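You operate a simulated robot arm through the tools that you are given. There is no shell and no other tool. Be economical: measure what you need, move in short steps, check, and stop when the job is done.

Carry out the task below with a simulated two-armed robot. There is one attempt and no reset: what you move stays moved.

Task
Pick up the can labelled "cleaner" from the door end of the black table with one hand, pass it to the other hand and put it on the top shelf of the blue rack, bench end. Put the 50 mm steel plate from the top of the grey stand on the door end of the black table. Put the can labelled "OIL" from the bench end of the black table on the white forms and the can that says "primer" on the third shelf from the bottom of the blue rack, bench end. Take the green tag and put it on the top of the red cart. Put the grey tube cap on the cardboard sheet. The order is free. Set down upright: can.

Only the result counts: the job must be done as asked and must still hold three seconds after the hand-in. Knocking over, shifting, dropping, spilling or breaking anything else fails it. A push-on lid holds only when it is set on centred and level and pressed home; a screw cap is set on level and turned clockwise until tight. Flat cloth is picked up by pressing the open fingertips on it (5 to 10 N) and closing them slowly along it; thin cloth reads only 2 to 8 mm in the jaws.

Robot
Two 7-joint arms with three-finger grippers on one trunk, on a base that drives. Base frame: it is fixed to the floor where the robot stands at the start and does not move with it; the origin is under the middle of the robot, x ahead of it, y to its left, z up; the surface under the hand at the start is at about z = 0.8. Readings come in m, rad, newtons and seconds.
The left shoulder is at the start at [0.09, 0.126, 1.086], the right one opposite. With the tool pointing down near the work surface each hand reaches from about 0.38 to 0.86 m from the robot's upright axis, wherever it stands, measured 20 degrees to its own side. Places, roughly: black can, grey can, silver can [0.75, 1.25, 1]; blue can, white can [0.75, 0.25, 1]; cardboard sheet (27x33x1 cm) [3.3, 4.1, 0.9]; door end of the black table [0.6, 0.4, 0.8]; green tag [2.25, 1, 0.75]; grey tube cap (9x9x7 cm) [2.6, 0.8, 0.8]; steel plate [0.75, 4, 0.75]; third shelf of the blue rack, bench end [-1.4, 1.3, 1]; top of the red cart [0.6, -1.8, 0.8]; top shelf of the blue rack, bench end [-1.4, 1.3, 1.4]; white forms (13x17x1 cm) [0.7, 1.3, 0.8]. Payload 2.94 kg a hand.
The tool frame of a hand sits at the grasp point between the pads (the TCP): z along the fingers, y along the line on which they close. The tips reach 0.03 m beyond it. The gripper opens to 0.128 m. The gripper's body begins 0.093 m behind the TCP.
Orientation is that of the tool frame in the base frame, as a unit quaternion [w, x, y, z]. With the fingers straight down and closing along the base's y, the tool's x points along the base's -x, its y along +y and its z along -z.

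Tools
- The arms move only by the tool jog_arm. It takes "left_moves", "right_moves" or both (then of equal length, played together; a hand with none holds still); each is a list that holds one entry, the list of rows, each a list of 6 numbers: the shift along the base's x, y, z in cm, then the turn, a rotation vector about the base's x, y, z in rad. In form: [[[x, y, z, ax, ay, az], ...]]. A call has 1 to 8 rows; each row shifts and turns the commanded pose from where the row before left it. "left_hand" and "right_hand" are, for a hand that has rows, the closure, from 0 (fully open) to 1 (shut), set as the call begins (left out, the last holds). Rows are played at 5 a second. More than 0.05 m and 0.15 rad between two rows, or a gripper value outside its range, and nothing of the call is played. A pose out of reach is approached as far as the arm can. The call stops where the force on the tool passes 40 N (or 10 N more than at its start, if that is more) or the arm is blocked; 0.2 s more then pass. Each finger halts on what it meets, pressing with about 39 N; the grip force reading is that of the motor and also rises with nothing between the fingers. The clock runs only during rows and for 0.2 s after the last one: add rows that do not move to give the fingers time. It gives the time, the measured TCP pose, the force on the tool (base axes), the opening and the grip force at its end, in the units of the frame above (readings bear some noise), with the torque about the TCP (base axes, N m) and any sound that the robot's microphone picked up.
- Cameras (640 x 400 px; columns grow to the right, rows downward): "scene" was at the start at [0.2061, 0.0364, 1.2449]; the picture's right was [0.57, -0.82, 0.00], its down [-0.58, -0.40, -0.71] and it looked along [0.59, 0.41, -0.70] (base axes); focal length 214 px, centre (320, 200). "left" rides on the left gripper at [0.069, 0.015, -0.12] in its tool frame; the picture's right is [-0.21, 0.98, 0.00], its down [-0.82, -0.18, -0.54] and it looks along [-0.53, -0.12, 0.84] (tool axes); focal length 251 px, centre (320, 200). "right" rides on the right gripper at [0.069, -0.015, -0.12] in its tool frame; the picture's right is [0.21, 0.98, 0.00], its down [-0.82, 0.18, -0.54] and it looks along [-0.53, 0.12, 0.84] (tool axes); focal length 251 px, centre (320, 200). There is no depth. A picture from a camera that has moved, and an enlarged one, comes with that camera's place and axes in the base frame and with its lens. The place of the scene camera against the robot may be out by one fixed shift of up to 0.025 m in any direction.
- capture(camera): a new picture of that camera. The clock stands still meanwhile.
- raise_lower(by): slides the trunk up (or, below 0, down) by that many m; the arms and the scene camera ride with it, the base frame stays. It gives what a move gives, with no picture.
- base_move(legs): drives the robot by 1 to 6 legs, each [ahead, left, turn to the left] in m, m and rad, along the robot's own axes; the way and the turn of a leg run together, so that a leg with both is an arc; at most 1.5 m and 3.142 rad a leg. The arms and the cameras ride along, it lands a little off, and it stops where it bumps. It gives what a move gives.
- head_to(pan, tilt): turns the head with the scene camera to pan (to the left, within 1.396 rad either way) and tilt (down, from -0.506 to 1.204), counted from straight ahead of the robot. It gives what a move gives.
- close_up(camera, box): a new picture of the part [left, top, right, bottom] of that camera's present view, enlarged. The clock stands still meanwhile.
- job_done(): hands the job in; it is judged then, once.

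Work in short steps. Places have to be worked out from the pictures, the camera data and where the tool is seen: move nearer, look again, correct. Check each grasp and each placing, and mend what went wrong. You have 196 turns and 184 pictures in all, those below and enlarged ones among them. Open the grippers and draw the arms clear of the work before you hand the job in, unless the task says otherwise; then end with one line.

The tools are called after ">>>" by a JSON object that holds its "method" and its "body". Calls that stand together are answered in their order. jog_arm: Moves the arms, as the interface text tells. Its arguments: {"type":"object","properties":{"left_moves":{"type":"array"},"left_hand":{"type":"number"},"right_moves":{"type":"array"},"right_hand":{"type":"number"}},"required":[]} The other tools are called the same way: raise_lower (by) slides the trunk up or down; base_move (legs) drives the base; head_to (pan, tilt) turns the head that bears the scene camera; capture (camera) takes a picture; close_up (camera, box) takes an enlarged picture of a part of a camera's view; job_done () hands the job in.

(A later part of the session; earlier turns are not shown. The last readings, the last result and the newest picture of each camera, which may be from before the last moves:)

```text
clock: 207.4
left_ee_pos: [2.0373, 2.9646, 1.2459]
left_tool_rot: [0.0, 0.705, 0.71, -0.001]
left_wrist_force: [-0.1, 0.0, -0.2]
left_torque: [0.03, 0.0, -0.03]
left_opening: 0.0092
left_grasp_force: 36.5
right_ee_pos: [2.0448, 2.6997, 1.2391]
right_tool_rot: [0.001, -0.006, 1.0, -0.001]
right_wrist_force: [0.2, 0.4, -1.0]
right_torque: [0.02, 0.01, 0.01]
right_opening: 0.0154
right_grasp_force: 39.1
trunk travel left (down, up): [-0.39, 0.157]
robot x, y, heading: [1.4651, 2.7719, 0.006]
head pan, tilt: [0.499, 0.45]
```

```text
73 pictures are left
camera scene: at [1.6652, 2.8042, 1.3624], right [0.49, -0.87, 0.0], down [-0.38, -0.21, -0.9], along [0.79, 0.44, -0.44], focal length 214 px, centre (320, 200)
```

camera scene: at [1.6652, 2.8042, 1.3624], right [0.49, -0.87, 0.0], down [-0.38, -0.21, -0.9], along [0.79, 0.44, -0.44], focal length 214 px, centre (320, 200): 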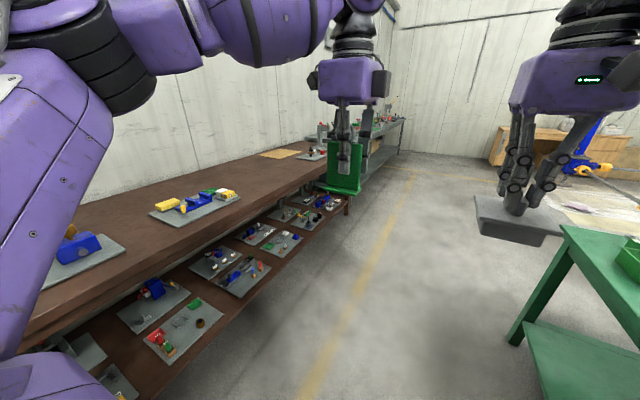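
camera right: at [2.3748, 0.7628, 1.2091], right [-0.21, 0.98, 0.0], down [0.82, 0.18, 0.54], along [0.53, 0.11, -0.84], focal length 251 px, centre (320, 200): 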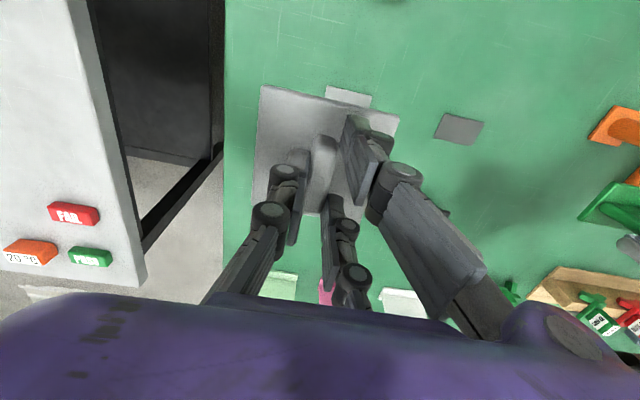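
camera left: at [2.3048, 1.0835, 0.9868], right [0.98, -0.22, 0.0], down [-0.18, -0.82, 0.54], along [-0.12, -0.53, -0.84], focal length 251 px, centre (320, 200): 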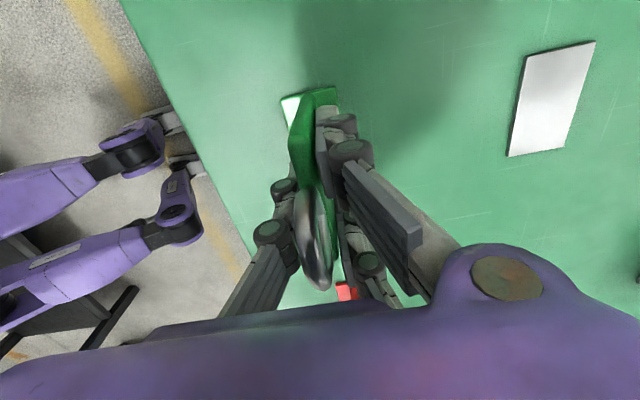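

The cardboard is on the brown bench, ≈[3.2–3.3, 4.05]; bench front edge y≈3.56. Drive along and turn to face it.

>>> {"method": "base_move", "body": {"legs": [[1.5, 0, 0], [0.22, 0, 0], [0, 0, 1.565]]}}

>>> {"method": "head_to", "body": {"pan": 0, "tilt": 0.5}}

>>> {"method": "capture", "body": {"camera": "scene"}}

```text
clock: 220.0
left_ee_pos: [3.0292, 3.3406, 1.2448]
left_tool_rot: [0.0, 0.003, 1.0, 0.0]
left_wrist_force: [0.1, -0.6, -0.5]
left_torque: [0.0, 0.0, -0.02]
left_opening: 0.0092
left_grasp_force: 36.5
right_ee_pos: [3.2941, 3.345, 1.2388]
right_tool_rot: [0.001, -0.706, 0.708, 0.0]
right_wrist_force: [-0.3, 0.2, -1.7]
right_torque: [0.0, 0.0, 0.02]
right_opening: 0.0152
right_grasp_force: 39.2
trunk travel left (down, up): [-0.39, 0.157]
robot x, y, heading: [3.2177, 2.7703, 1.568]
head pan, tilt: [0.499, 0.45]
```

```text
clock: 221.0
left_ee_pos: [3.0293, 3.3393, 1.2442]
left_tool_rot: [0.0, 0.002, 1.0, -0.001]
left_wrist_force: [0.7, 0.2, -0.6]
left_torque: [0.0, -0.01, -0.01]
left_opening: 0.0092
left_grasp_force: 36.6
right_ee_pos: [3.2937, 3.3454, 1.2387]
right_tool_rot: [0.001, -0.705, 0.709, 0.0]
right_wrist_force: [-0.5, -0.3, -1.1]
right_torque: [0.0, 0.0, -0.01]
right_opening: 0.0152
right_grasp_force: 38.7
trunk travel left (down, up): [-0.39, 0.157]
robot x, y, heading: [3.2187, 2.7691, 1.565]
head pan, tilt: [0.0, 0.499]
```

```text
72 pictures are left
camera scene: at [3.2219, 2.9632, 1.358], right [1.0, 0.0, 0.0], down [0.0, -0.48, -0.88], along [0.0, 0.88, -0.48], focal length 214 px, centre (320, 200)
```

scene: 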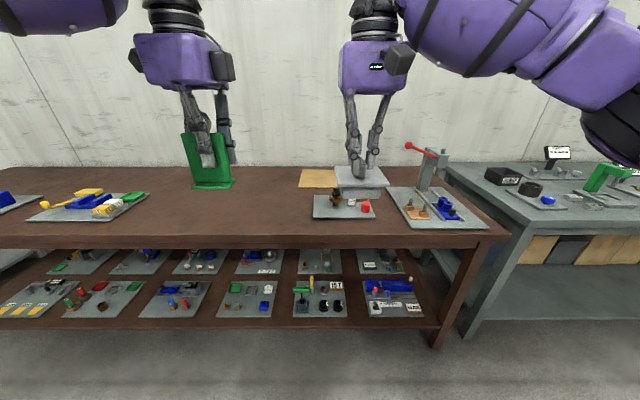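

Cardboard spans about x 3.10–3.43, y 3.94–4.20. Drive ahead 0.47 m and slightly left, hands staying above the bench items.

>>> {"method": "base_move", "body": {"legs": [[0.47, 0.04, 0]]}}

>>> {"method": "head_to", "body": {"pan": 0, "tilt": 0.7}}

>>> {"method": "capture", "body": {"camera": "scene"}}

>>> {"method": "capture", "body": {"camera": "right"}}

```text
clock: 223.8
left_ee_pos: [2.9989, 3.8081, 1.2468]
left_tool_rot: [0.0, 0.007, 1.0, -0.001]
left_wrist_force: [0.0, 0.2, 0.0]
left_torque: [-0.01, 0.0, 0.01]
left_opening: 0.0095
left_grasp_force: 36.5
right_ee_pos: [3.264, 3.8112, 1.238]
right_tool_rot: [0.002, -0.703, 0.712, 0.001]
right_wrist_force: [-0.3, -0.6, -1.5]
right_torque: [0.0, -0.01, 0.0]
right_opening: 0.0154
right_grasp_force: 38.9
trunk travel left (down, up): [-0.39, 0.157]
robot x, y, heading: [3.1829, 3.2356, 1.559]
head pan, tilt: [0.0, 0.499]
```

```text
clock: 224.5
left_ee_pos: [2.9983, 3.8076, 1.2445]
left_tool_rot: [0.0, 0.007, 1.0, 0.0]
left_wrist_force: [-0.6, -0.2, -0.7]
left_torque: [-0.03, 0.0, 0.03]
left_opening: 0.009
left_grasp_force: 37.1
right_ee_pos: [3.2638, 3.8112, 1.2386]
right_tool_rot: [0.001, -0.703, 0.712, 0.0]
right_wrist_force: [0.9, -0.3, -2.1]
right_torque: [-0.01, 0.0, 0.0]
right_opening: 0.0152
right_grasp_force: 39.0
trunk travel left (down, up): [-0.39, 0.157]
robot x, y, heading: [3.1824, 3.238, 1.56]
head pan, tilt: [0.0, 0.7]
```

```text
71 pictures are left
camera scene: at [3.1876, 3.4248, 1.3403], right [1.0, -0.01, 0.0], down [-0.01, -0.64, -0.77], along [0.01, 0.77, -0.64], focal length 214 px, centre (320, 200)
```

scene: 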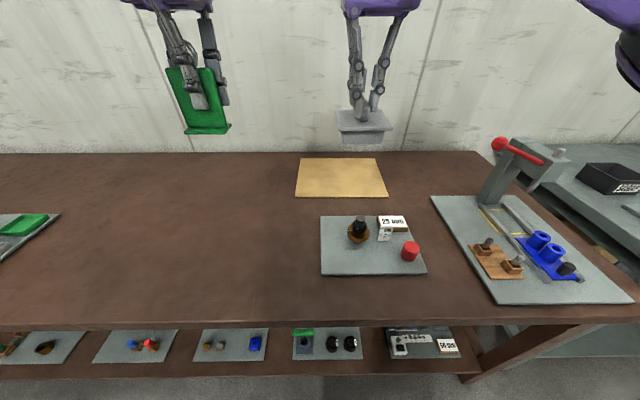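

```text
70 pictures are left
camera right: at [3.2792, 3.7414, 1.3586], right [-0.98, -0.2, 0.0], down [-0.17, 0.82, 0.54], along [-0.11, 0.53, -0.84], focal length 251 px, centre (320, 200)
```

right: 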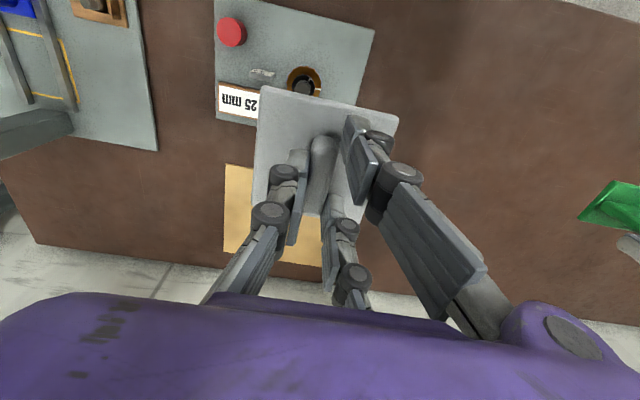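

Cardboard centre ≈[3.265, 4.12]. Move base 5 cm nearer, then extend the cap over it.

>>> {"method": "base_move", "body": {"legs": [[0.05, 0, 0]]}}

>>> {"method": "jog_arm", "body": {"right_moves": [[[0, 4.4, -1.5, 0, 0, 0], [0, 4.4, -1.5, 0, 0, 0], [0, 4.4, -1.5, 0, 0, 0], [0, 4.4, -1.5, 0, 0, 0], [0, 4.4, -1.5, 0, 0, 0], [0, 0, -3.5, 0, 0, 0], [0, 0, -3.5, 0, 0, 0], [0, 0, 0, 0, 0, 0]]]}}

>>> {"method": "capture", "body": {"camera": "scene"}}

>>> {"method": "capture", "body": {"camera": "right"}}

```text
clock: 225.4
left_ee_pos: [2.9999, 3.8546, 1.2464]
left_tool_rot: [0.001, 0.007, 1.0, 0.0]
left_wrist_force: [0.2, -0.9, -0.8]
left_torque: [0.03, -0.01, 0.01]
left_opening: 0.0091
left_grasp_force: 37.0
right_ee_pos: [3.2637, 3.857, 1.24]
right_tool_rot: [0.003, -0.703, 0.711, 0.001]
right_wrist_force: [0.2, -0.4, -1.5]
right_torque: [-0.02, -0.02, -0.03]
right_opening: 0.0154
right_grasp_force: 38.4
trunk travel left (down, up): [-0.39, 0.157]
robot x, y, heading: [3.1812, 3.2832, 1.554]
head pan, tilt: [0.0, 0.7]
```

```text
clock: 227.2
left_ee_pos: [2.9991, 3.8566, 1.246]
left_tool_rot: [0.0, 0.007, 1.0, 0.0]
left_wrist_force: [-0.2, -0.6, 0.2]
left_torque: [0.06, 0.03, 0.01]
left_opening: 0.0094
left_grasp_force: 37.3
right_ee_pos: [3.2677, 4.048, 1.0966]
right_tool_rot: [0.002, -0.703, 0.711, 0.002]
right_wrist_force: [0.3, -0.6, 0.6]
right_torque: [-0.01, 0.01, -0.03]
right_opening: 0.0153
right_grasp_force: 38.6
right hand out of reach, approached as far as the arm can: row 5
trunk travel left (down, up): [-0.39, 0.157]
robot x, y, heading: [3.1808, 3.287, 1.555]
head pan, tilt: [0.0, 0.7]
```

```text
69 pictures are left
camera scene: at [3.1889, 3.4718, 1.3404], right [1.0, -0.01, 0.0], down [-0.01, -0.64, -0.77], along [0.01, 0.77, -0.64], focal length 214 px, centre (320, 200)
```

scene: 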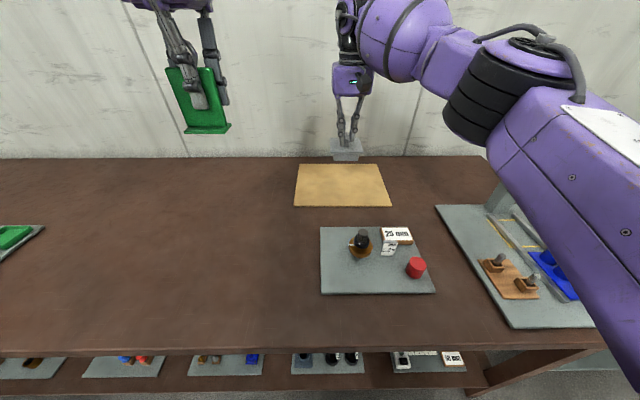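

```text
68 pictures are left
camera right: at [3.2826, 3.9776, 1.2171], right [-0.98, -0.2, 0.0], down [-0.17, 0.82, 0.54], along [-0.11, 0.53, -0.84], focal length 251 px, centre (320, 200)
```

right: 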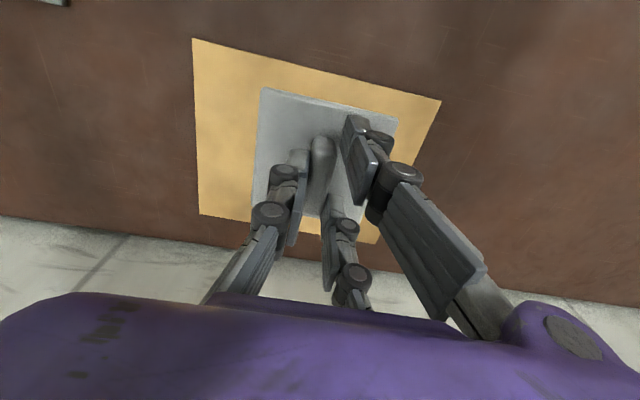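

Now over the cardboard near its front; lower and push 4 cm further in.

>>> {"method": "jog_arm", "body": {"right_moves": [[[0, 0, -4, 0, 0, 0], [0, 0.5, -3.5, 0, 0, 0], [0, 2, -2.5, 0, 0, 0], [0, 2, -2, 0, 0, 0], [0, 0, 0, 0, 0, 0]]]}}

>>> {"method": "close_up", "body": {"camera": "scene", "box": [260, 100, 420, 220]}}

>>> {"method": "capture", "body": {"camera": "right"}}

```text
clock: 228.4
left_ee_pos: [3.0013, 3.8551, 1.246]
left_tool_rot: [0.0, 0.008, 1.0, 0.0]
left_wrist_force: [-0.6, -0.6, -1.1]
left_torque: [0.02, -0.03, 0.0]
left_opening: 0.0093
left_grasp_force: 36.1
right_ee_pos: [3.2695, 4.0831, 0.982]
right_tool_rot: [0.002, -0.703, 0.711, 0.0]
right_wrist_force: [0.1, -0.7, -1.2]
right_torque: [0.0, -0.01, 0.01]
right_opening: 0.0155
right_grasp_force: 39.3
right hand out of reach, approached as far as the arm can: row 4
trunk travel left (down, up): [-0.39, 0.157]
robot x, y, heading: [3.1824, 3.2833, 1.554]
head pan, tilt: [0.0, 0.7]
```

```text
3.33 times, centred on (340, 160) of scene
camera zoom: at [3.1894, 3.4721, 1.3403], right [1.0, -0.01, 0.0], down [-0.01, -0.64, -0.77], along [0.01, 0.76, -0.64], focal length 715 px, centre (253, 333)
```

zoom: 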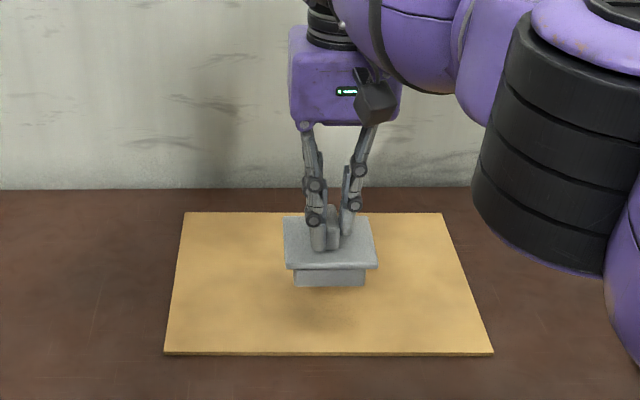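

```text
66 pictures are left
camera right: at [3.2854, 4.0123, 1.1024], right [-0.98, -0.2, 0.0], down [-0.17, 0.82, 0.54], along [-0.11, 0.53, -0.84], focal length 251 px, centre (320, 200)
```

right: 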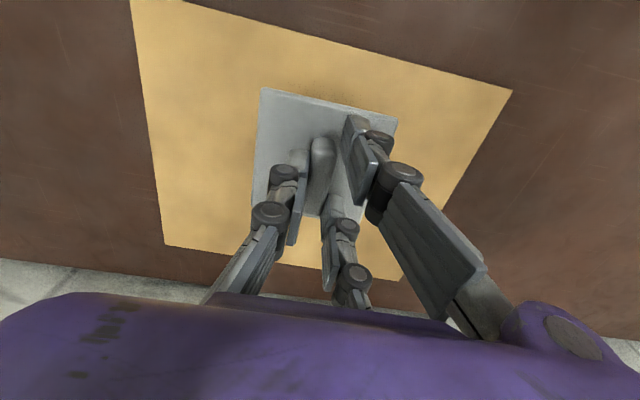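

Well over the sheet. Lowering.

>>> {"method": "jog_arm", "body": {"right_moves": [[[0, 0, -2, 0, 0, 0], [0, 0, -1, 0, 0, 0], [0, 0, -0.5, 0, 0, 0], [0, 0, -0.4, 0, 0, 0], [0, 0, -0.4, 0, 0, 0], [0, 0, 0, 0, 0, 0]]]}}

>>> {"method": "close_up", "body": {"camera": "scene", "box": [260, 100, 420, 220]}}

```text
clock: 229.8
left_ee_pos: [2.9998, 3.8569, 1.2462]
left_tool_rot: [0.0, 0.007, 1.0, -0.001]
left_wrist_force: [0.9, -0.3, -0.2]
left_torque: [0.01, 0.02, 0.04]
left_opening: 0.0092
left_grasp_force: 37.0
right_ee_pos: [3.2689, 4.083, 0.9409]
right_tool_rot: [0.002, -0.702, 0.712, 0.0]
right_wrist_force: [0.1, 0.5, -1.3]
right_torque: [0.01, -0.02, -0.05]
right_opening: 0.0154
right_grasp_force: 39.1
trunk travel left (down, up): [-0.39, 0.157]
robot x, y, heading: [3.1807, 3.2851, 1.556]
head pan, tilt: [0.0, 0.7]
```

```text
3.33 times, centred on (340, 160) of scene
camera zoom: at [3.1886, 3.4724, 1.3403], right [1.0, -0.01, 0.0], down [-0.01, -0.64, -0.76], along [0.01, 0.76, -0.64], focal length 715 px, centre (253, 333)
```

zoom: 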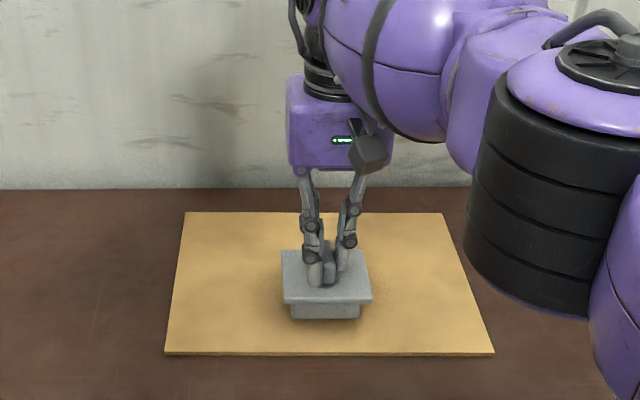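

Near contact; continue in small steps.

>>> {"method": "jog_arm", "body": {"right_moves": [[[0, 0, -0.3, 0, 0, 0], [0, 0, -0.3, 0, 0, 0], [0, 0, -0.3, 0, 0, 0], [0, 0, -0.3, 0, 0, 0], [0, 0, 0, 0, 0, 0]]]}}

```text
clock: 231.0
left_ee_pos: [2.9999, 3.8542, 1.2473]
left_tool_rot: [0.001, 0.007, 1.0, 0.001]
left_wrist_force: [0.3, 0.0, -0.6]
left_torque: [0.01, -0.02, -0.03]
left_opening: 0.0091
left_grasp_force: 37.5
right_ee_pos: [3.2687, 4.0824, 0.9332]
right_tool_rot: [0.004, -0.702, 0.712, 0.003]
right_wrist_force: [2.0, 4.0, 29.0]
right_torque: [-0.53, 0.01, 0.01]
right_opening: 0.0154
right_grasp_force: 39.2
trunk travel left (down, up): [-0.39, 0.157]
robot x, y, heading: [3.1822, 3.2856, 1.553]
head pan, tilt: [0.0, 0.7]
```

Contact (29 N). Ease up slightly, open, and rise.

>>> {"method": "jog_arm", "body": {"right_moves": [[[0, 0, 0.2, 0, 0, 0], [0, 0, 0.1, 0, 0, 0]]]}}

>>> {"method": "jog_arm", "body": {"right_moves": [[[0, 0, 0, 0, 0, 0], [0, 0, 0, 0, 0, 0], [0, 0, 0, 0, 0, 0]]], "right_hand": 0.5}}

>>> {"method": "jog_arm", "body": {"right_moves": [[[0, 0, 4, 0, 0, 0], [0, 0, 4, 0, 0, 0], [0, -2, 4, 0, 0, 0], [0, -4, 3, 0, 0, 0], [0, -4, 3, 0, 0, 0], [0, -4, 2, 0, 0, 0], [0, -4, 2, 0, 0, 0]]]}}

>>> {"method": "capture", "body": {"camera": "scene"}}

```text
clock: 231.6
left_ee_pos: [3.0004, 3.8535, 1.2459]
left_tool_rot: [0.0, 0.008, 1.0, 0.0]
left_wrist_force: [0.1, 0.3, -1.0]
left_torque: [-0.03, -0.01, -0.01]
left_opening: 0.0091
left_grasp_force: 36.8
right_ee_pos: [3.2662, 4.0823, 0.9341]
right_tool_rot: [0.004, -0.703, 0.711, 0.003]
right_wrist_force: [3.1, 7.2, 23.9]
right_torque: [0.36, 0.0, -0.03]
right_opening: 0.0153
right_grasp_force: 38.6
trunk travel left (down, up): [-0.39, 0.157]
robot x, y, heading: [3.1813, 3.2835, 1.553]
head pan, tilt: [0.0, 0.7]
```

```text
clock: 232.4
left_ee_pos: [2.9996, 3.8572, 1.2459]
left_tool_rot: [0.0, 0.008, 1.0, -0.001]
left_wrist_force: [-0.1, 0.9, -0.9]
left_torque: [-0.02, -0.02, 0.05]
left_opening: 0.0091
left_grasp_force: 36.5
right_ee_pos: [3.2678, 4.0825, 0.9307]
right_tool_rot: [0.002, -0.702, 0.712, 0.001]
right_wrist_force: [0.4, 0.2, -0.4]
right_torque: [0.0, 0.0, 0.03]
right_opening: 0.064
right_grasp_force: 0.0
trunk travel left (down, up): [-0.39, 0.157]
robot x, y, heading: [3.1843, 3.2852, 1.558]
head pan, tilt: [0.0, 0.7]
```

```text
clock: 234.0
left_ee_pos: [3.0002, 3.8547, 1.2469]
left_tool_rot: [0.0, 0.008, 1.0, 0.0]
left_wrist_force: [0.1, -0.4, 0.3]
left_torque: [0.06, -0.01, -0.02]
left_opening: 0.0093
left_grasp_force: 36.6
right_ee_pos: [3.2684, 3.901, 1.1518]
right_tool_rot: [0.002, -0.702, 0.712, 0.0]
right_wrist_force: [-0.9, -0.8, 0.5]
right_torque: [0.05, 0.01, -0.01]
right_opening: 0.0641
right_grasp_force: 0.1
trunk travel left (down, up): [-0.39, 0.157]
robot x, y, heading: [3.1845, 3.2821, 1.553]
head pan, tilt: [0.0, 0.7]
```

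```text
64 pictures are left
camera scene: at [3.1885, 3.4711, 1.3405], right [1.0, -0.01, 0.0], down [-0.01, -0.64, -0.77], along [0.01, 0.77, -0.64], focal length 214 px, centre (320, 200)
```

scene: 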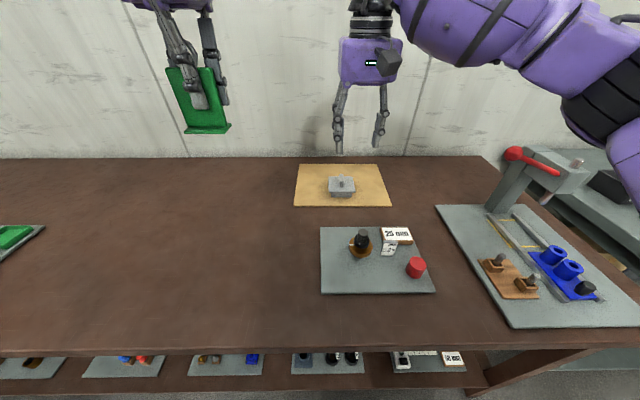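

Cap is on the cardboard. Next the grey stand: back off and strafe along the bench to x≈0.85.

>>> {"method": "base_move", "body": {"legs": [[-0.5, 0, 0], [0, 1.5, 0.018], [0, 0.85, 0]]}}

>>> {"method": "head_to", "body": {"pan": 0, "tilt": 0.6}}

>>> {"method": "capture", "body": {"camera": "scene"}}

```text
clock: 257.5
left_ee_pos: [0.623, 3.4179, 1.2456]
left_tool_rot: [0.0, 0.014, 1.0, -0.001]
left_wrist_force: [0.1, -0.6, -0.6]
left_torque: [-0.02, 0.01, -0.01]
left_opening: 0.0092
left_grasp_force: 37.0
right_ee_pos: [0.8919, 3.4601, 1.1521]
right_tool_rot: [0.002, -0.697, 0.717, 0.0]
right_wrist_force: [-0.2, 0.4, 1.0]
right_torque: [0.02, 0.04, -0.02]
right_opening: 0.064
right_grasp_force: 0.0
trunk travel left (down, up): [-0.39, 0.157]
robot x, y, heading: [0.7954, 2.844, 1.548]
head pan, tilt: [0.0, 0.7]
```

```text
clock: 258.2
left_ee_pos: [0.623, 3.4183, 1.2454]
left_tool_rot: [0.0, 0.015, 1.0, -0.001]
left_wrist_force: [0.1, -0.6, -0.8]
left_torque: [0.02, -0.01, -0.03]
left_opening: 0.0092
left_grasp_force: 36.9
right_ee_pos: [0.8915, 3.4595, 1.1521]
right_tool_rot: [0.001, -0.697, 0.717, 0.001]
right_wrist_force: [0.3, 0.0, -0.2]
right_torque: [-0.01, 0.02, -0.02]
right_opening: 0.0639
right_grasp_force: 0.0
trunk travel left (down, up): [-0.39, 0.157]
robot x, y, heading: [0.7975, 2.844, 1.543]
head pan, tilt: [0.0, 0.6]
```

```text
63 pictures are left
camera scene: at [0.8064, 3.0348, 1.3489], right [1.0, -0.03, 0.0], down [-0.02, -0.57, -0.82], along [0.02, 0.82, -0.57], focal length 214 px, centre (320, 200)
```

scene: 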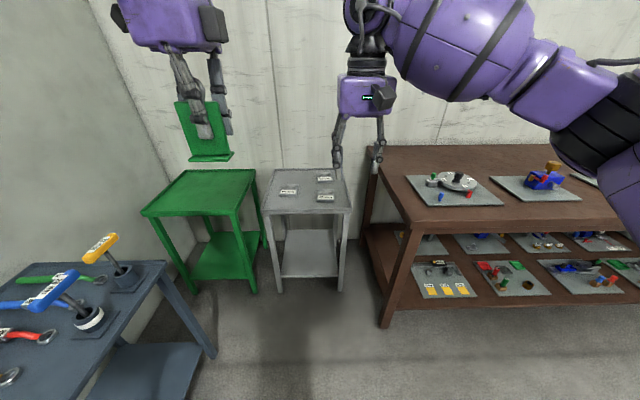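

Grey stand with small labelled plates in view; zoom in to find the 50 mm one.

>>> {"method": "close_up", "body": {"camera": "scene", "box": [255, 160, 355, 220]}}

```text
6.40 times, centred on (305, 190) of scene
camera zoom: at [0.8064, 3.0348, 1.3489], right [1.0, -0.03, 0.0], down [-0.02, -0.57, -0.82], along [0.02, 0.82, -0.57], focal length 1373 px, centre (416, 264)
```

zoom: 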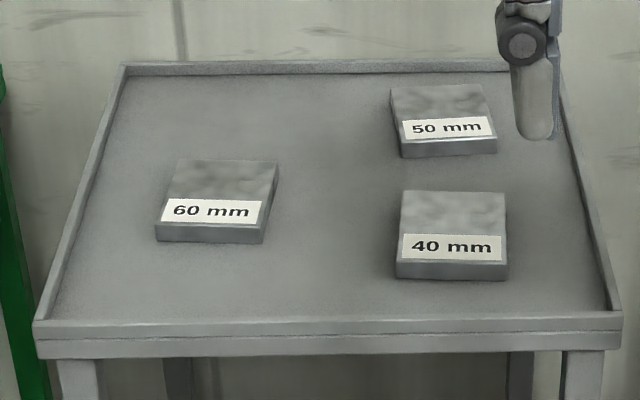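

The 50 mm plate is back-right, ≈[0.86, 4.09]. Drive up to the stand and lower the trunk a bit.

>>> {"method": "base_move", "body": {"legs": [[0.44, -0.02, 0.028]]}}

>>> {"method": "raise_lower", "body": {"by": -0.12}}

>>> {"method": "capture", "body": {"camera": "right"}}

>>> {"method": "capture", "body": {"camera": "scene"}}

```text
clock: 260.9
left_ee_pos: [0.6388, 3.8555, 1.2463]
left_tool_rot: [0.0, 0.005, 1.0, 0.0]
left_wrist_force: [0.0, 0.9, -1.0]
left_torque: [0.01, 0.02, 0.01]
left_opening: 0.0093
left_grasp_force: 36.8
right_ee_pos: [0.9072, 3.9019, 1.1529]
right_tool_rot: [0.002, -0.705, 0.709, 0.001]
right_wrist_force: [-0.2, 0.4, -0.8]
right_torque: [-0.02, 0.01, 0.01]
right_opening: 0.0639
right_grasp_force: 0.1
trunk travel left (down, up): [-0.39, 0.157]
robot x, y, heading: [0.8272, 3.2795, 1.564]
head pan, tilt: [0.0, 0.6]
```

```text
clock: 262.4
left_ee_pos: [0.639, 3.8531, 1.1262]
left_tool_rot: [0.001, 0.005, 1.0, 0.0]
left_wrist_force: [-0.1, -0.2, -1.0]
left_torque: [0.0, -0.01, -0.01]
left_opening: 0.009
left_grasp_force: 36.7
right_ee_pos: [0.9065, 3.9006, 1.0324]
right_tool_rot: [0.001, -0.704, 0.71, 0.001]
right_wrist_force: [-0.4, -0.4, 0.3]
right_torque: [0.03, -0.01, 0.02]
right_opening: 0.0638
right_grasp_force: 0.1
trunk travel left (down, up): [-0.27, 0.277]
robot x, y, heading: [0.8249, 3.2827, 1.565]
head pan, tilt: [0.0, 0.6]
```

```text
61 pictures are left
camera right: at [0.923, 3.8309, 1.1523], right [-0.98, -0.21, 0.0], down [-0.18, 0.82, 0.54], along [-0.11, 0.53, -0.84], focal length 251 px, centre (320, 200)
```

right: 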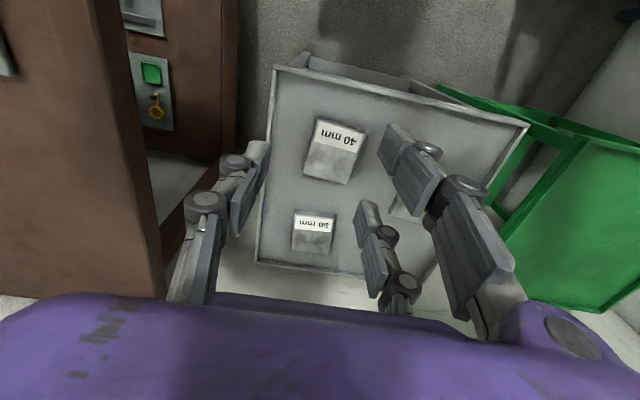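

```text
60 pictures are left
camera scene: at [0.8303, 3.5039, 1.2301], right [1.0, -0.01, 0.0], down [0.0, -0.56, -0.83], along [0.01, 0.83, -0.56], focal length 214 px, centre (320, 200)
```

scene: 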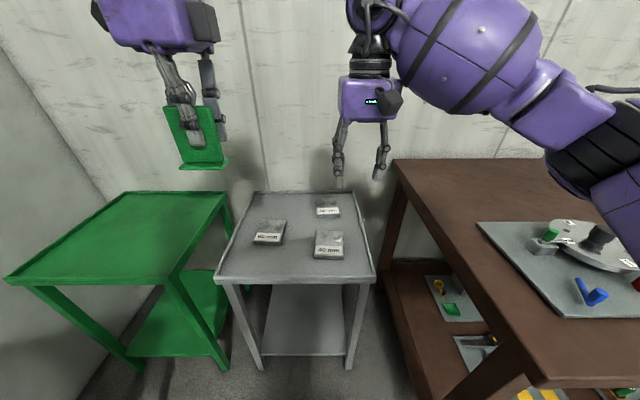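

Plate ≈[0.868, 4.165], top z≈0.75. Drive 0.1 m nearer, open the right hand and move above it.

>>> {"method": "base_move", "body": {"legs": [[0.1, 0, 0]]}}

>>> {"method": "jog_arm", "body": {"right_moves": [[[-0.9, 3.5, -1.5, 0, 0, 0], [-0.9, 3.5, -1.5, 0, 0, 0], [-0.9, 3.5, -1.5, 0, 0, 0], [-0.9, 3.5, -1.5, 0, 0, 0], [0, 0, -3, 0, 0, 0], [0, 0, 0, 0, 0, 0]]], "right_hand": 0}}

>>> {"method": "capture", "body": {"camera": "right"}}

>>> {"method": "close_up", "body": {"camera": "scene", "box": [200, 130, 420, 290]}}

```text
clock: 263.5
left_ee_pos: [0.6398, 3.9558, 1.1258]
left_tool_rot: [0.0, 0.005, 1.0, -0.001]
left_wrist_force: [0.5, -0.4, -0.8]
left_torque: [-0.03, -0.02, 0.01]
left_opening: 0.0094
left_grasp_force: 36.5
right_ee_pos: [0.9077, 4.0029, 1.0316]
right_tool_rot: [0.001, -0.704, 0.71, 0.001]
right_wrist_force: [-0.1, 1.4, -0.2]
right_torque: [-0.01, 0.0, 0.02]
right_opening: 0.0638
right_grasp_force: 0.0
trunk travel left (down, up): [-0.27, 0.277]
robot x, y, heading: [0.827, 3.3825, 1.568]
head pan, tilt: [0.0, 0.6]
```

```text
clock: 264.9
left_ee_pos: [0.6398, 3.9555, 1.1269]
left_tool_rot: [0.0, 0.005, 1.0, -0.001]
left_wrist_force: [0.5, 0.7, -1.0]
left_torque: [0.01, -0.05, 0.01]
left_opening: 0.0094
left_grasp_force: 36.5
right_ee_pos: [0.8727, 4.1445, 0.9423]
right_tool_rot: [0.002, -0.705, 0.709, 0.001]
right_wrist_force: [-0.3, 1.0, -0.3]
right_torque: [-0.02, -0.01, 0.0]
right_opening: 0.1283
right_grasp_force: 0.2
trunk travel left (down, up): [-0.27, 0.277]
robot x, y, heading: [0.8256, 3.3855, 1.563]
head pan, tilt: [0.0, 0.6]
```

```text
59 pictures are left
camera right: at [0.8882, 4.0736, 1.0627], right [-0.98, -0.21, 0.0], down [-0.18, 0.82, 0.54], along [-0.11, 0.53, -0.84], focal length 251 px, centre (320, 200)
```

right: 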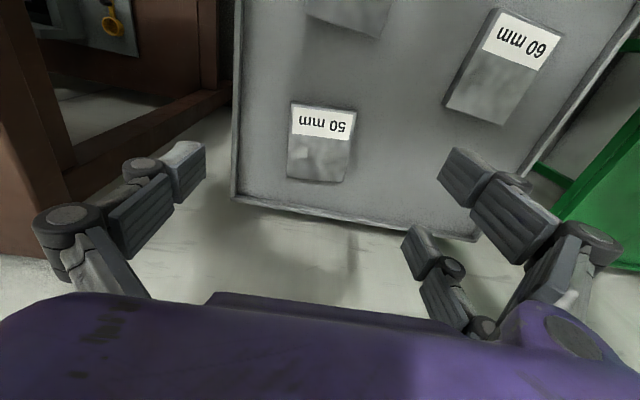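

```text
2.50 times, centred on (310, 210) of scene
camera zoom: at [0.8305, 3.6054, 1.23], right [1.0, -0.01, 0.0], down [0.0, -0.56, -0.83], along [0.01, 0.83, -0.56], focal length 536 px, centre (345, 175)
```

zoom: 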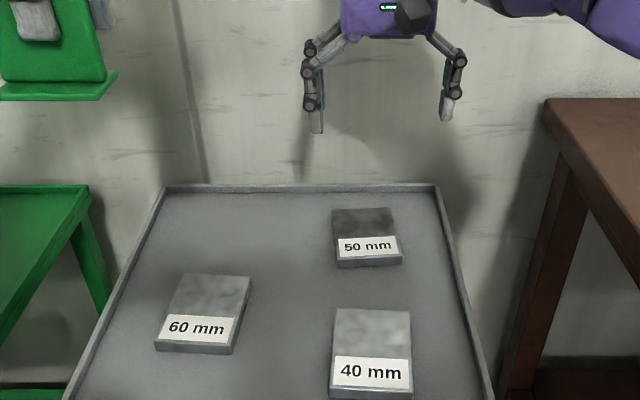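

Plate centre ≈[0.867, 4.188]. Descend to z≈0.83 above it and look again.

>>> {"method": "jog_arm", "body": {"right_moves": [[[-0.2, 2.1, -4, 0, 0, 0], [-0.3, 2.2, -4, 0, 0, 0], [0, 0, -3.2, 0, 0, 0], [0, 0, 0, 0, 0, 0]]]}}

>>> {"method": "capture", "body": {"camera": "right"}}

>>> {"method": "close_up", "body": {"camera": "scene", "box": [200, 130, 420, 290]}}

```text
clock: 265.9
left_ee_pos: [0.6395, 3.9552, 1.1261]
left_tool_rot: [0.0, 0.005, 1.0, 0.0]
left_wrist_force: [-0.2, -0.5, -0.2]
left_torque: [0.01, -0.02, 0.01]
left_opening: 0.009
left_grasp_force: 36.7
right_ee_pos: [0.8666, 4.1851, 0.8312]
right_tool_rot: [0.002, -0.705, 0.709, 0.0]
right_wrist_force: [0.2, 0.2, 1.5]
right_torque: [0.02, -0.05, -0.04]
right_opening: 0.1279
right_grasp_force: 0.0
trunk travel left (down, up): [-0.27, 0.277]
robot x, y, heading: [0.8269, 3.389, 1.565]
head pan, tilt: [0.0, 0.6]
```

```text
57 pictures are left
camera right: at [0.8821, 4.1161, 0.9505], right [-0.98, -0.21, 0.0], down [-0.18, 0.82, 0.54], along [-0.11, 0.53, -0.84], focal length 251 px, centre (320, 200)
```

right: 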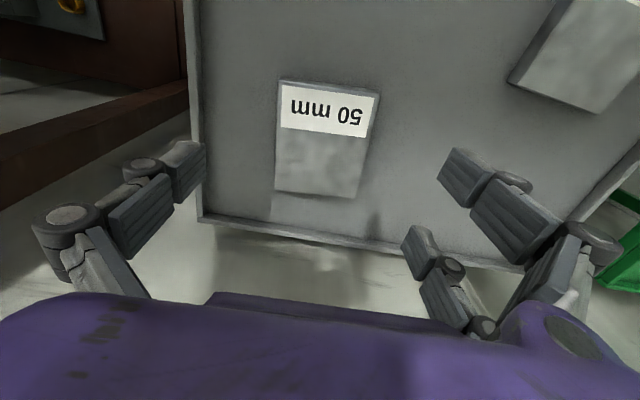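

```text
2.50 times, centred on (310, 210) of scene
camera zoom: at [0.8306, 3.6055, 1.23], right [1.0, -0.01, 0.0], down [0.0, -0.56, -0.83], along [0.01, 0.83, -0.56], focal length 536 px, centre (345, 175)
```

zoom: 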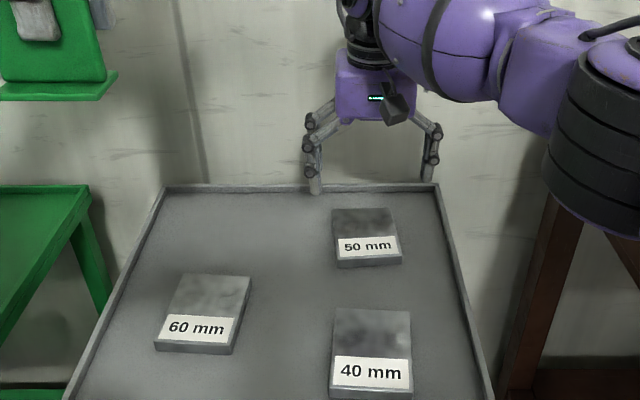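

Plate top ≈0.735, centre ≈[0.8625, 4.191]. Descend to fingertip just above the tray.

>>> {"method": "jog_arm", "body": {"right_moves": [[[-0.4, 0.6, -2.5, 0, 0, 0], [0, 0, -2.5, 0, 0, 0], [0, 0, -1, 0, 0, 0], [0, 0, -0.7, 0, 0, 0], [0, 0, -0.5, 0, 0, 0], [0, 0, 0, 0, 0, 0]]]}}

>>> {"method": "capture", "body": {"camera": "right"}}

>>> {"method": "close_up", "body": {"camera": "scene", "box": [260, 150, 400, 270]}}

```text
clock: 267.3
left_ee_pos: [0.6401, 3.9551, 1.1252]
left_tool_rot: [0.0, 0.005, 1.0, 0.0]
left_wrist_force: [-0.8, 0.7, -1.2]
left_torque: [-0.01, -0.02, 0.0]
left_opening: 0.009
left_grasp_force: 37.2
right_ee_pos: [0.8617, 4.1922, 0.7574]
right_tool_rot: [0.001, -0.705, 0.71, 0.002]
right_wrist_force: [-0.3, -0.2, -0.8]
right_torque: [0.01, 0.0, -0.03]
right_opening: 0.1278
right_grasp_force: 0.1
trunk travel left (down, up): [-0.27, 0.277]
robot x, y, heading: [0.8273, 3.3839, 1.566]
head pan, tilt: [0.0, 0.6]
```

```text
55 pictures are left
camera right: at [0.8785, 4.1213, 0.8781], right [-0.98, -0.21, 0.0], down [-0.18, 0.82, 0.54], along [-0.11, 0.53, -0.84], focal length 251 px, centre (320, 200)
```

right: 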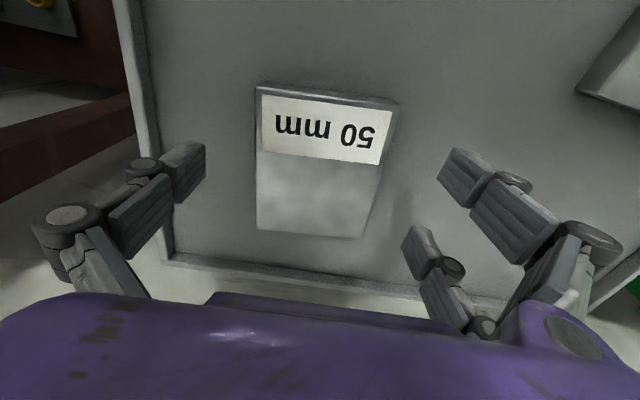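

```text
3.33 times, centred on (330, 210) of scene
camera zoom: at [0.831, 3.6057, 1.23], right [1.0, -0.01, 0.0], down [0.0, -0.56, -0.83], along [0.01, 0.83, -0.56], focal length 715 px, centre (287, 167)
```

zoom: 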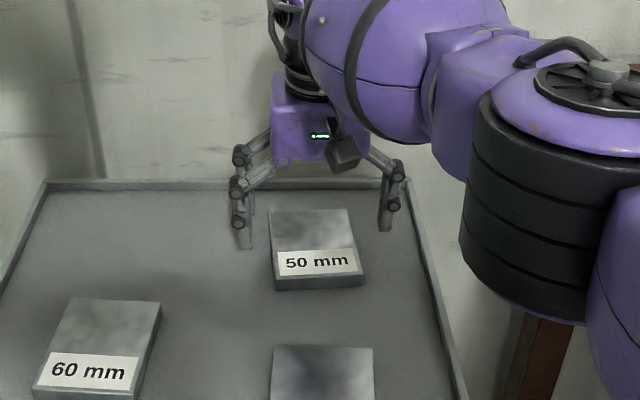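

Fingers flank the plate but tips are near its top level; lower in small steps.

>>> {"method": "jog_arm", "body": {"right_moves": [[[0, 0, -0.5, 0, 0, 0], [0, 0, -0.4, 0, 0, 0], [0, 0, -0.3, 0, 0, 0], [0, 0, -0.2, 0, 0, 0], [0, 0, 0, 0, 0, 0]]]}}

>>> {"method": "close_up", "body": {"camera": "scene", "box": [260, 150, 400, 270]}}

```text
clock: 268.5
left_ee_pos: [0.6411, 3.9553, 1.1253]
left_tool_rot: [0.001, 0.004, 1.0, -0.001]
left_wrist_force: [-0.1, -0.5, -1.2]
left_torque: [0.0, 0.03, 0.01]
left_opening: 0.009
left_grasp_force: 37.2
right_ee_pos: [0.8619, 4.1927, 0.7442]
right_tool_rot: [0.002, -0.706, 0.709, 0.001]
right_wrist_force: [0.9, 0.4, 0.3]
right_torque: [0.02, 0.0, 0.0]
right_opening: 0.128
right_grasp_force: 0.0
trunk travel left (down, up): [-0.27, 0.277]
robot x, y, heading: [0.8266, 3.3816, 1.568]
head pan, tilt: [0.0, 0.6]
```

```text
3.33 times, centred on (330, 210) of scene
camera zoom: at [0.831, 3.6058, 1.23], right [1.0, -0.01, 0.0], down [0.0, -0.56, -0.83], along [0.01, 0.83, -0.56], focal length 715 px, centre (287, 167)
```

zoom: 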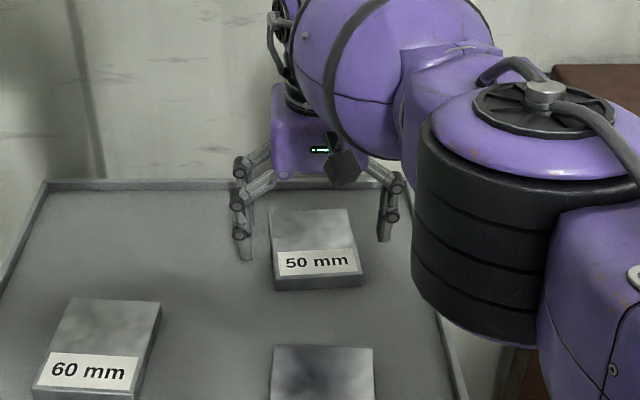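

No contact yet; a bit lower.

>>> {"method": "jog_arm", "body": {"right_moves": [[[0, 0, -0.3, 0, 0, 0], [0, 0, -0.3, 0, 0, 0], [0, 0, 0, 0, 0, 0]]]}}

>>> {"method": "capture", "body": {"camera": "right"}}

```text
clock: 269.3
left_ee_pos: [0.6394, 3.9555, 1.1247]
left_tool_rot: [0.0, 0.006, 1.0, 0.0]
left_wrist_force: [-0.2, 0.0, -0.5]
left_torque: [0.03, 0.01, 0.0]
left_opening: 0.0091
left_grasp_force: 36.6
right_ee_pos: [0.8625, 4.1904, 0.7392]
right_tool_rot: [0.002, -0.705, 0.709, 0.0]
right_wrist_force: [0.3, -0.1, -0.9]
right_torque: [0.01, -0.03, -0.07]
right_opening: 0.1279
right_grasp_force: 0.1
trunk travel left (down, up): [-0.27, 0.277]
robot x, y, heading: [0.8242, 3.3821, 1.566]
head pan, tilt: [0.0, 0.6]
```

```text
52 pictures are left
camera right: at [0.8788, 4.1205, 0.8581], right [-0.98, -0.21, 0.0], down [-0.18, 0.82, 0.54], along [-0.11, 0.53, -0.84], focal length 251 px, centre (320, 200)
```

right: 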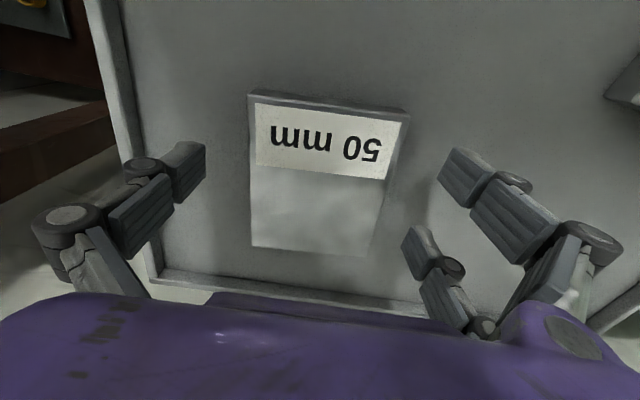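

Tips at ≈0.709, about 1.8 cm below the plate's top. Closing.

>>> {"method": "jog_arm", "body": {"right_moves": [[[0, 0, 0, 0, 0, 0], [0, 0, 0, 0, 0, 0], [0, 0, 0, 0, 0, 0], [0, 0, 0, 0, 0, 0]]], "right_hand": 1}}

>>> {"method": "jog_arm", "body": {"right_moves": [[[0, 0, 1, 0, 0, 0], [0, 0, 3, 0, 0, 0], [0, 0, 4, 0, 0, 0], [0, 0, 4, 0, 0, 0], [0, 0, 4, 0, 0, 0]]]}}

>>> {"method": "capture", "body": {"camera": "right"}}

>>> {"method": "close_up", "body": {"camera": "scene", "box": [240, 90, 420, 270]}}

```text
clock: 270.1
left_ee_pos: [0.6381, 3.9565, 1.1248]
left_tool_rot: [0.001, 0.004, 1.0, -0.001]
left_wrist_force: [-0.6, 0.2, -0.9]
left_torque: [-0.04, 0.02, 0.01]
left_opening: 0.009
left_grasp_force: 36.9
right_ee_pos: [0.858, 4.1927, 0.7446]
right_tool_rot: [0.001, -0.706, 0.708, 0.006]
right_wrist_force: [-3.9, 0.7, 5.3]
right_torque: [-0.24, 0.03, -0.07]
right_opening: 0.0
right_grasp_force: 4.6
trunk travel left (down, up): [-0.27, 0.277]
robot x, y, heading: [0.8217, 3.3863, 1.564]
head pan, tilt: [0.0, 0.6]
stopped in row 4 (right hand): the force on the tool passed its limit at 47 N (the readings are from after the stop); the commanded pose is now the measured one
```

```text
clock: 271.3
left_ee_pos: [0.638, 3.9557, 1.1264]
left_tool_rot: [0.001, 0.004, 1.0, 0.0]
left_wrist_force: [-0.5, 0.9, -0.4]
left_torque: [0.01, 0.02, -0.03]
left_opening: 0.0092
left_grasp_force: 36.8
right_ee_pos: [0.8586, 4.1911, 0.9043]
right_tool_rot: [0.002, -0.706, 0.709, 0.005]
right_wrist_force: [0.4, -0.2, 0.4]
right_torque: [0.03, 0.0, -0.03]
right_opening: 0.0
right_grasp_force: 3.1
trunk travel left (down, up): [-0.27, 0.277]
robot x, y, heading: [0.8272, 3.3811, 1.563]
head pan, tilt: [0.0, 0.6]
```

```text
51 pictures are left
camera right: at [0.8751, 4.1202, 1.0227], right [-0.98, -0.21, 0.0], down [-0.17, 0.82, 0.55], along [-0.12, 0.54, -0.84], focal length 251 px, centre (320, 200)
```

right: 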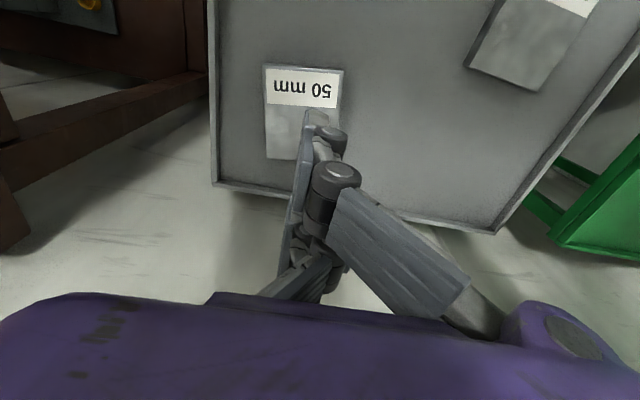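

```text
2.22 times, centred on (330, 180) of scene
camera zoom: at [0.8303, 3.6049, 1.2301], right [1.0, -0.01, 0.0], down [0.0, -0.56, -0.83], along [0.01, 0.83, -0.56], focal length 477 px, centre (298, 244)
```

zoom: 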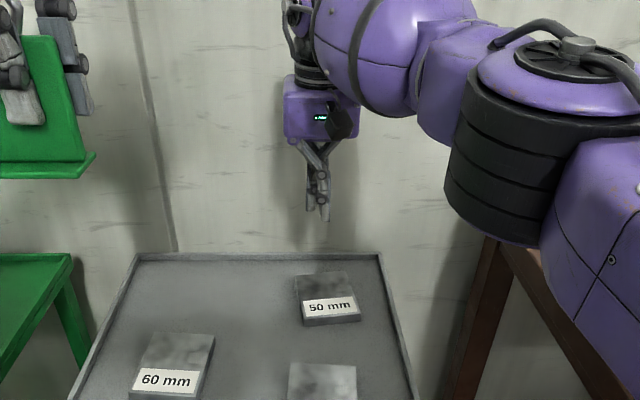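

The fingers slid over the plate's top, so its top is ≈0.713 (lower than thought); it shifted slightly. Reopen, re-centre at ≈[0.877, 4.198] and look again.

>>> {"method": "jog_arm", "body": {"right_moves": [[[1.0, 0.4, -2, 0, 0, 0], [0.9, 0.4, -4, 0, 0, 0], [0, 0, -2, 0, 0, 0], [0, 0, 0, 0, 0, 0]]], "right_hand": 0}}

>>> {"method": "capture", "body": {"camera": "right"}}

```text
clock: 272.3
left_ee_pos: [0.6389, 3.9551, 1.1252]
left_tool_rot: [0.0, 0.005, 1.0, 0.0]
left_wrist_force: [-0.2, 0.1, -1.0]
left_torque: [0.0, -0.01, 0.01]
left_opening: 0.009
left_grasp_force: 37.0
right_ee_pos: [0.8784, 4.2009, 0.8244]
right_tool_rot: [0.001, -0.705, 0.709, 0.006]
right_wrist_force: [-0.5, 0.3, 0.2]
right_torque: [0.0, -0.02, -0.01]
right_opening: 0.1221
right_grasp_force: 0.1
trunk travel left (down, up): [-0.27, 0.277]
robot x, y, heading: [0.8226, 3.3817, 1.565]
head pan, tilt: [0.0, 0.6]
```

```text
49 pictures are left
camera right: at [0.8944, 4.129, 0.9436], right [-0.98, -0.21, 0.0], down [-0.17, 0.82, 0.55], along [-0.12, 0.54, -0.83], focal length 251 px, centre (320, 200)
```

right: 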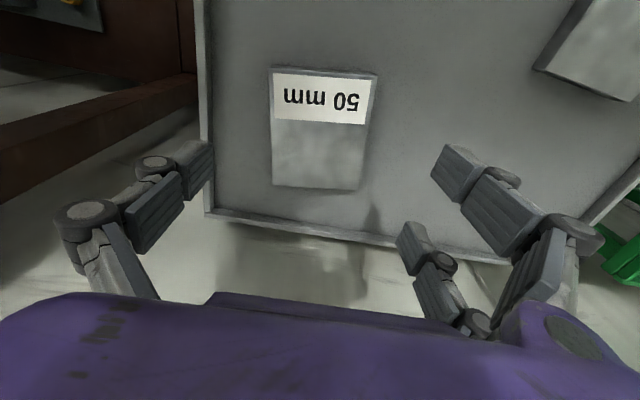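

Centred. Descend to TCP ≈0.73 watching force.

>>> {"method": "jog_arm", "body": {"right_moves": [[[0, 0.2, -3, 0, 0, 0], [0, 0, -3, 0, 0, 0], [0, 0, -2, 0, 0, 0], [0, 0, -0.6, 0, 0, 0], [0, 0, -0.4, 0, 0, 0], [0, 0, -0.3, 0, 0, 0], [0, 0, 0, 0, 0, 0]]]}}

>>> {"method": "close_up", "body": {"camera": "scene", "box": [260, 150, 400, 270]}}

```text
clock: 273.9
left_ee_pos: [0.6399, 3.9558, 1.1242]
left_tool_rot: [0.0, 0.005, 1.0, 0.0]
left_wrist_force: [-0.9, -1.2, -1.1]
left_torque: [-0.02, 0.0, 0.0]
left_opening: 0.0093
left_grasp_force: 37.0
right_ee_pos: [0.8785, 4.1943, 0.7313]
right_tool_rot: [0.001, -0.705, 0.709, 0.005]
right_wrist_force: [0.8, -0.5, 0.3]
right_torque: [0.02, -0.04, -0.03]
right_opening: 0.1282
right_grasp_force: 0.0
right hand out of reach, approached as far as the arm can: row 3
trunk travel left (down, up): [-0.27, 0.277]
robot x, y, heading: [0.8257, 3.3824, 1.564]
head pan, tilt: [0.0, 0.6]
```

```text
3.33 times, centred on (330, 210) of scene
camera zoom: at [0.8309, 3.6057, 1.23], right [1.0, -0.01, 0.0], down [0.0, -0.56, -0.83], along [0.01, 0.83, -0.56], focal length 715 px, centre (287, 167)
```

zoom: 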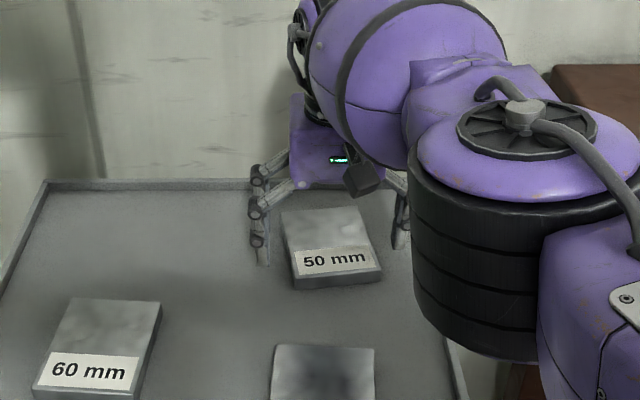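

Slightly lower, checking for tray contact.

>>> {"method": "jog_arm", "body": {"right_moves": [[[0, 0, -0.3, 0, 0, 0], [0, 0, -0.3, 0, 0, 0], [0, 0, -0.3, 0, 0, 0], [0, 0, 0, 0, 0, 0]]]}}

```text
clock: 274.9
left_ee_pos: [0.6394, 3.9546, 1.125]
left_tool_rot: [0.0, 0.004, 1.0, 0.0]
left_wrist_force: [0.3, 1.0, -1.0]
left_torque: [0.02, 0.02, 0.02]
left_opening: 0.0093
left_grasp_force: 36.8
right_ee_pos: [0.8804, 4.1929, 0.7222]
right_tool_rot: [0.002, -0.705, 0.71, 0.005]
right_wrist_force: [0.1, -0.1, 0.5]
right_torque: [0.02, -0.02, 0.0]
right_opening: 0.1281
right_grasp_force: 0.0
right hand out of reach, approached as far as the arm can: row 3
trunk travel left (down, up): [-0.27, 0.277]
robot x, y, heading: [0.8235, 3.3807, 1.566]
head pan, tilt: [0.0, 0.6]
```

Tips ≈0.692. Close now.

>>> {"method": "jog_arm", "body": {"right_moves": [[[0, 0, 0, 0, 0, 0], [0, 0, 0, 0, 0, 0], [0, 0, 0, 0, 0, 0], [0, 0, 0, 0, 0, 0]]], "right_hand": 1}}

```text
clock: 275.9
left_ee_pos: [0.6396, 3.9549, 1.1253]
left_tool_rot: [-0.001, 0.004, 1.0, 0.0]
left_wrist_force: [-0.1, 0.8, -0.5]
left_torque: [0.02, 0.0, 0.03]
left_opening: 0.0091
left_grasp_force: 36.6
right_ee_pos: [0.8794, 4.1934, 0.7242]
right_tool_rot: [0.003, -0.706, 0.708, 0.007]
right_wrist_force: [0.2, 5.3, 12.4]
right_torque: [-0.31, -0.79, 0.33]
right_opening: 0.0899
right_grasp_force: 39.5
trunk travel left (down, up): [-0.27, 0.277]
robot x, y, heading: [0.8271, 3.3821, 1.564]
head pan, tilt: [0.0, 0.6]
```

Gripped at 90 mm. Lift and check.

>>> {"method": "jog_arm", "body": {"right_moves": [[[0, 0, 1, 0, 0, 0], [0, 0, 2, 0, 0, 0], [0, 0, 4, 0, 0, 0], [0, 0, 4, 0, 0, 0], [0, -1, 4, 0, 0, 0], [0, -2, 3, 0, 0, 0]]]}}

>>> {"method": "capture", "body": {"camera": "right"}}

>>> {"method": "capture", "body": {"camera": "scene"}}

```text
clock: 277.3
left_ee_pos: [0.6407, 3.9559, 1.1251]
left_tool_rot: [0.0, 0.005, 1.0, 0.001]
left_wrist_force: [-0.4, -0.9, -0.1]
left_torque: [0.02, 0.02, 0.01]
left_opening: 0.0093
left_grasp_force: 37.1
right_ee_pos: [0.8809, 4.198, 0.904]
right_tool_rot: [0.0, -0.705, 0.709, 0.004]
right_wrist_force: [-0.8, -0.9, -5.4]
right_torque: [-0.03, -0.06, 0.0]
right_opening: 0.0894
right_grasp_force: 39.2
right hand out of reach, approached as far as the arm can: row 3, 5, 6
trunk travel left (down, up): [-0.27, 0.277]
robot x, y, heading: [0.8243, 3.3825, 1.564]
head pan, tilt: [0.0, 0.6]
```

```text
47 pictures are left
camera right: at [0.8981, 4.1273, 1.0233], right [-0.98, -0.21, 0.0], down [-0.17, 0.82, 0.55], along [-0.12, 0.54, -0.84], focal length 251 px, centre (320, 200)
```

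right: 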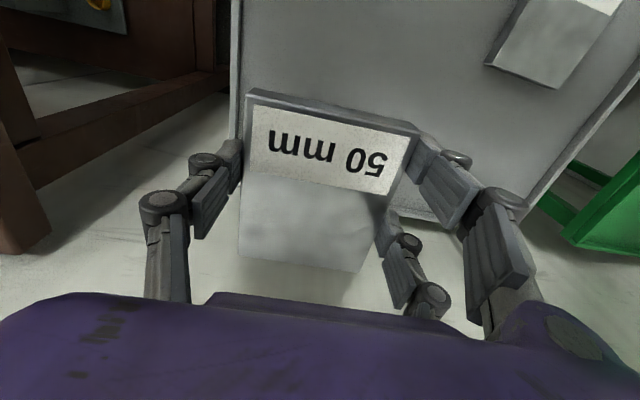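

```text
46 pictures are left
camera scene: at [0.8314, 3.6058, 1.2299], right [1.0, -0.01, 0.0], down [0.0, -0.56, -0.83], along [0.01, 0.82, -0.57], focal length 214 px, centre (320, 200)
```

scene: 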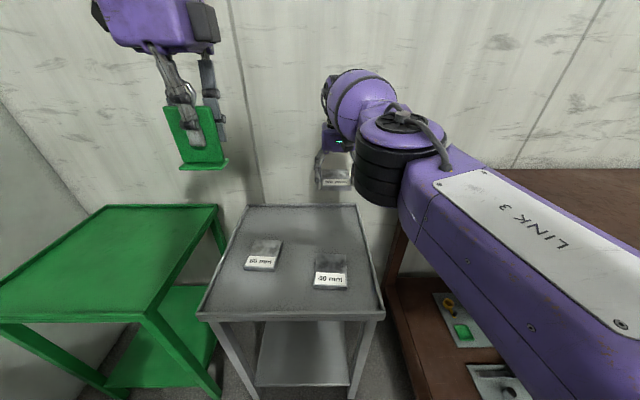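

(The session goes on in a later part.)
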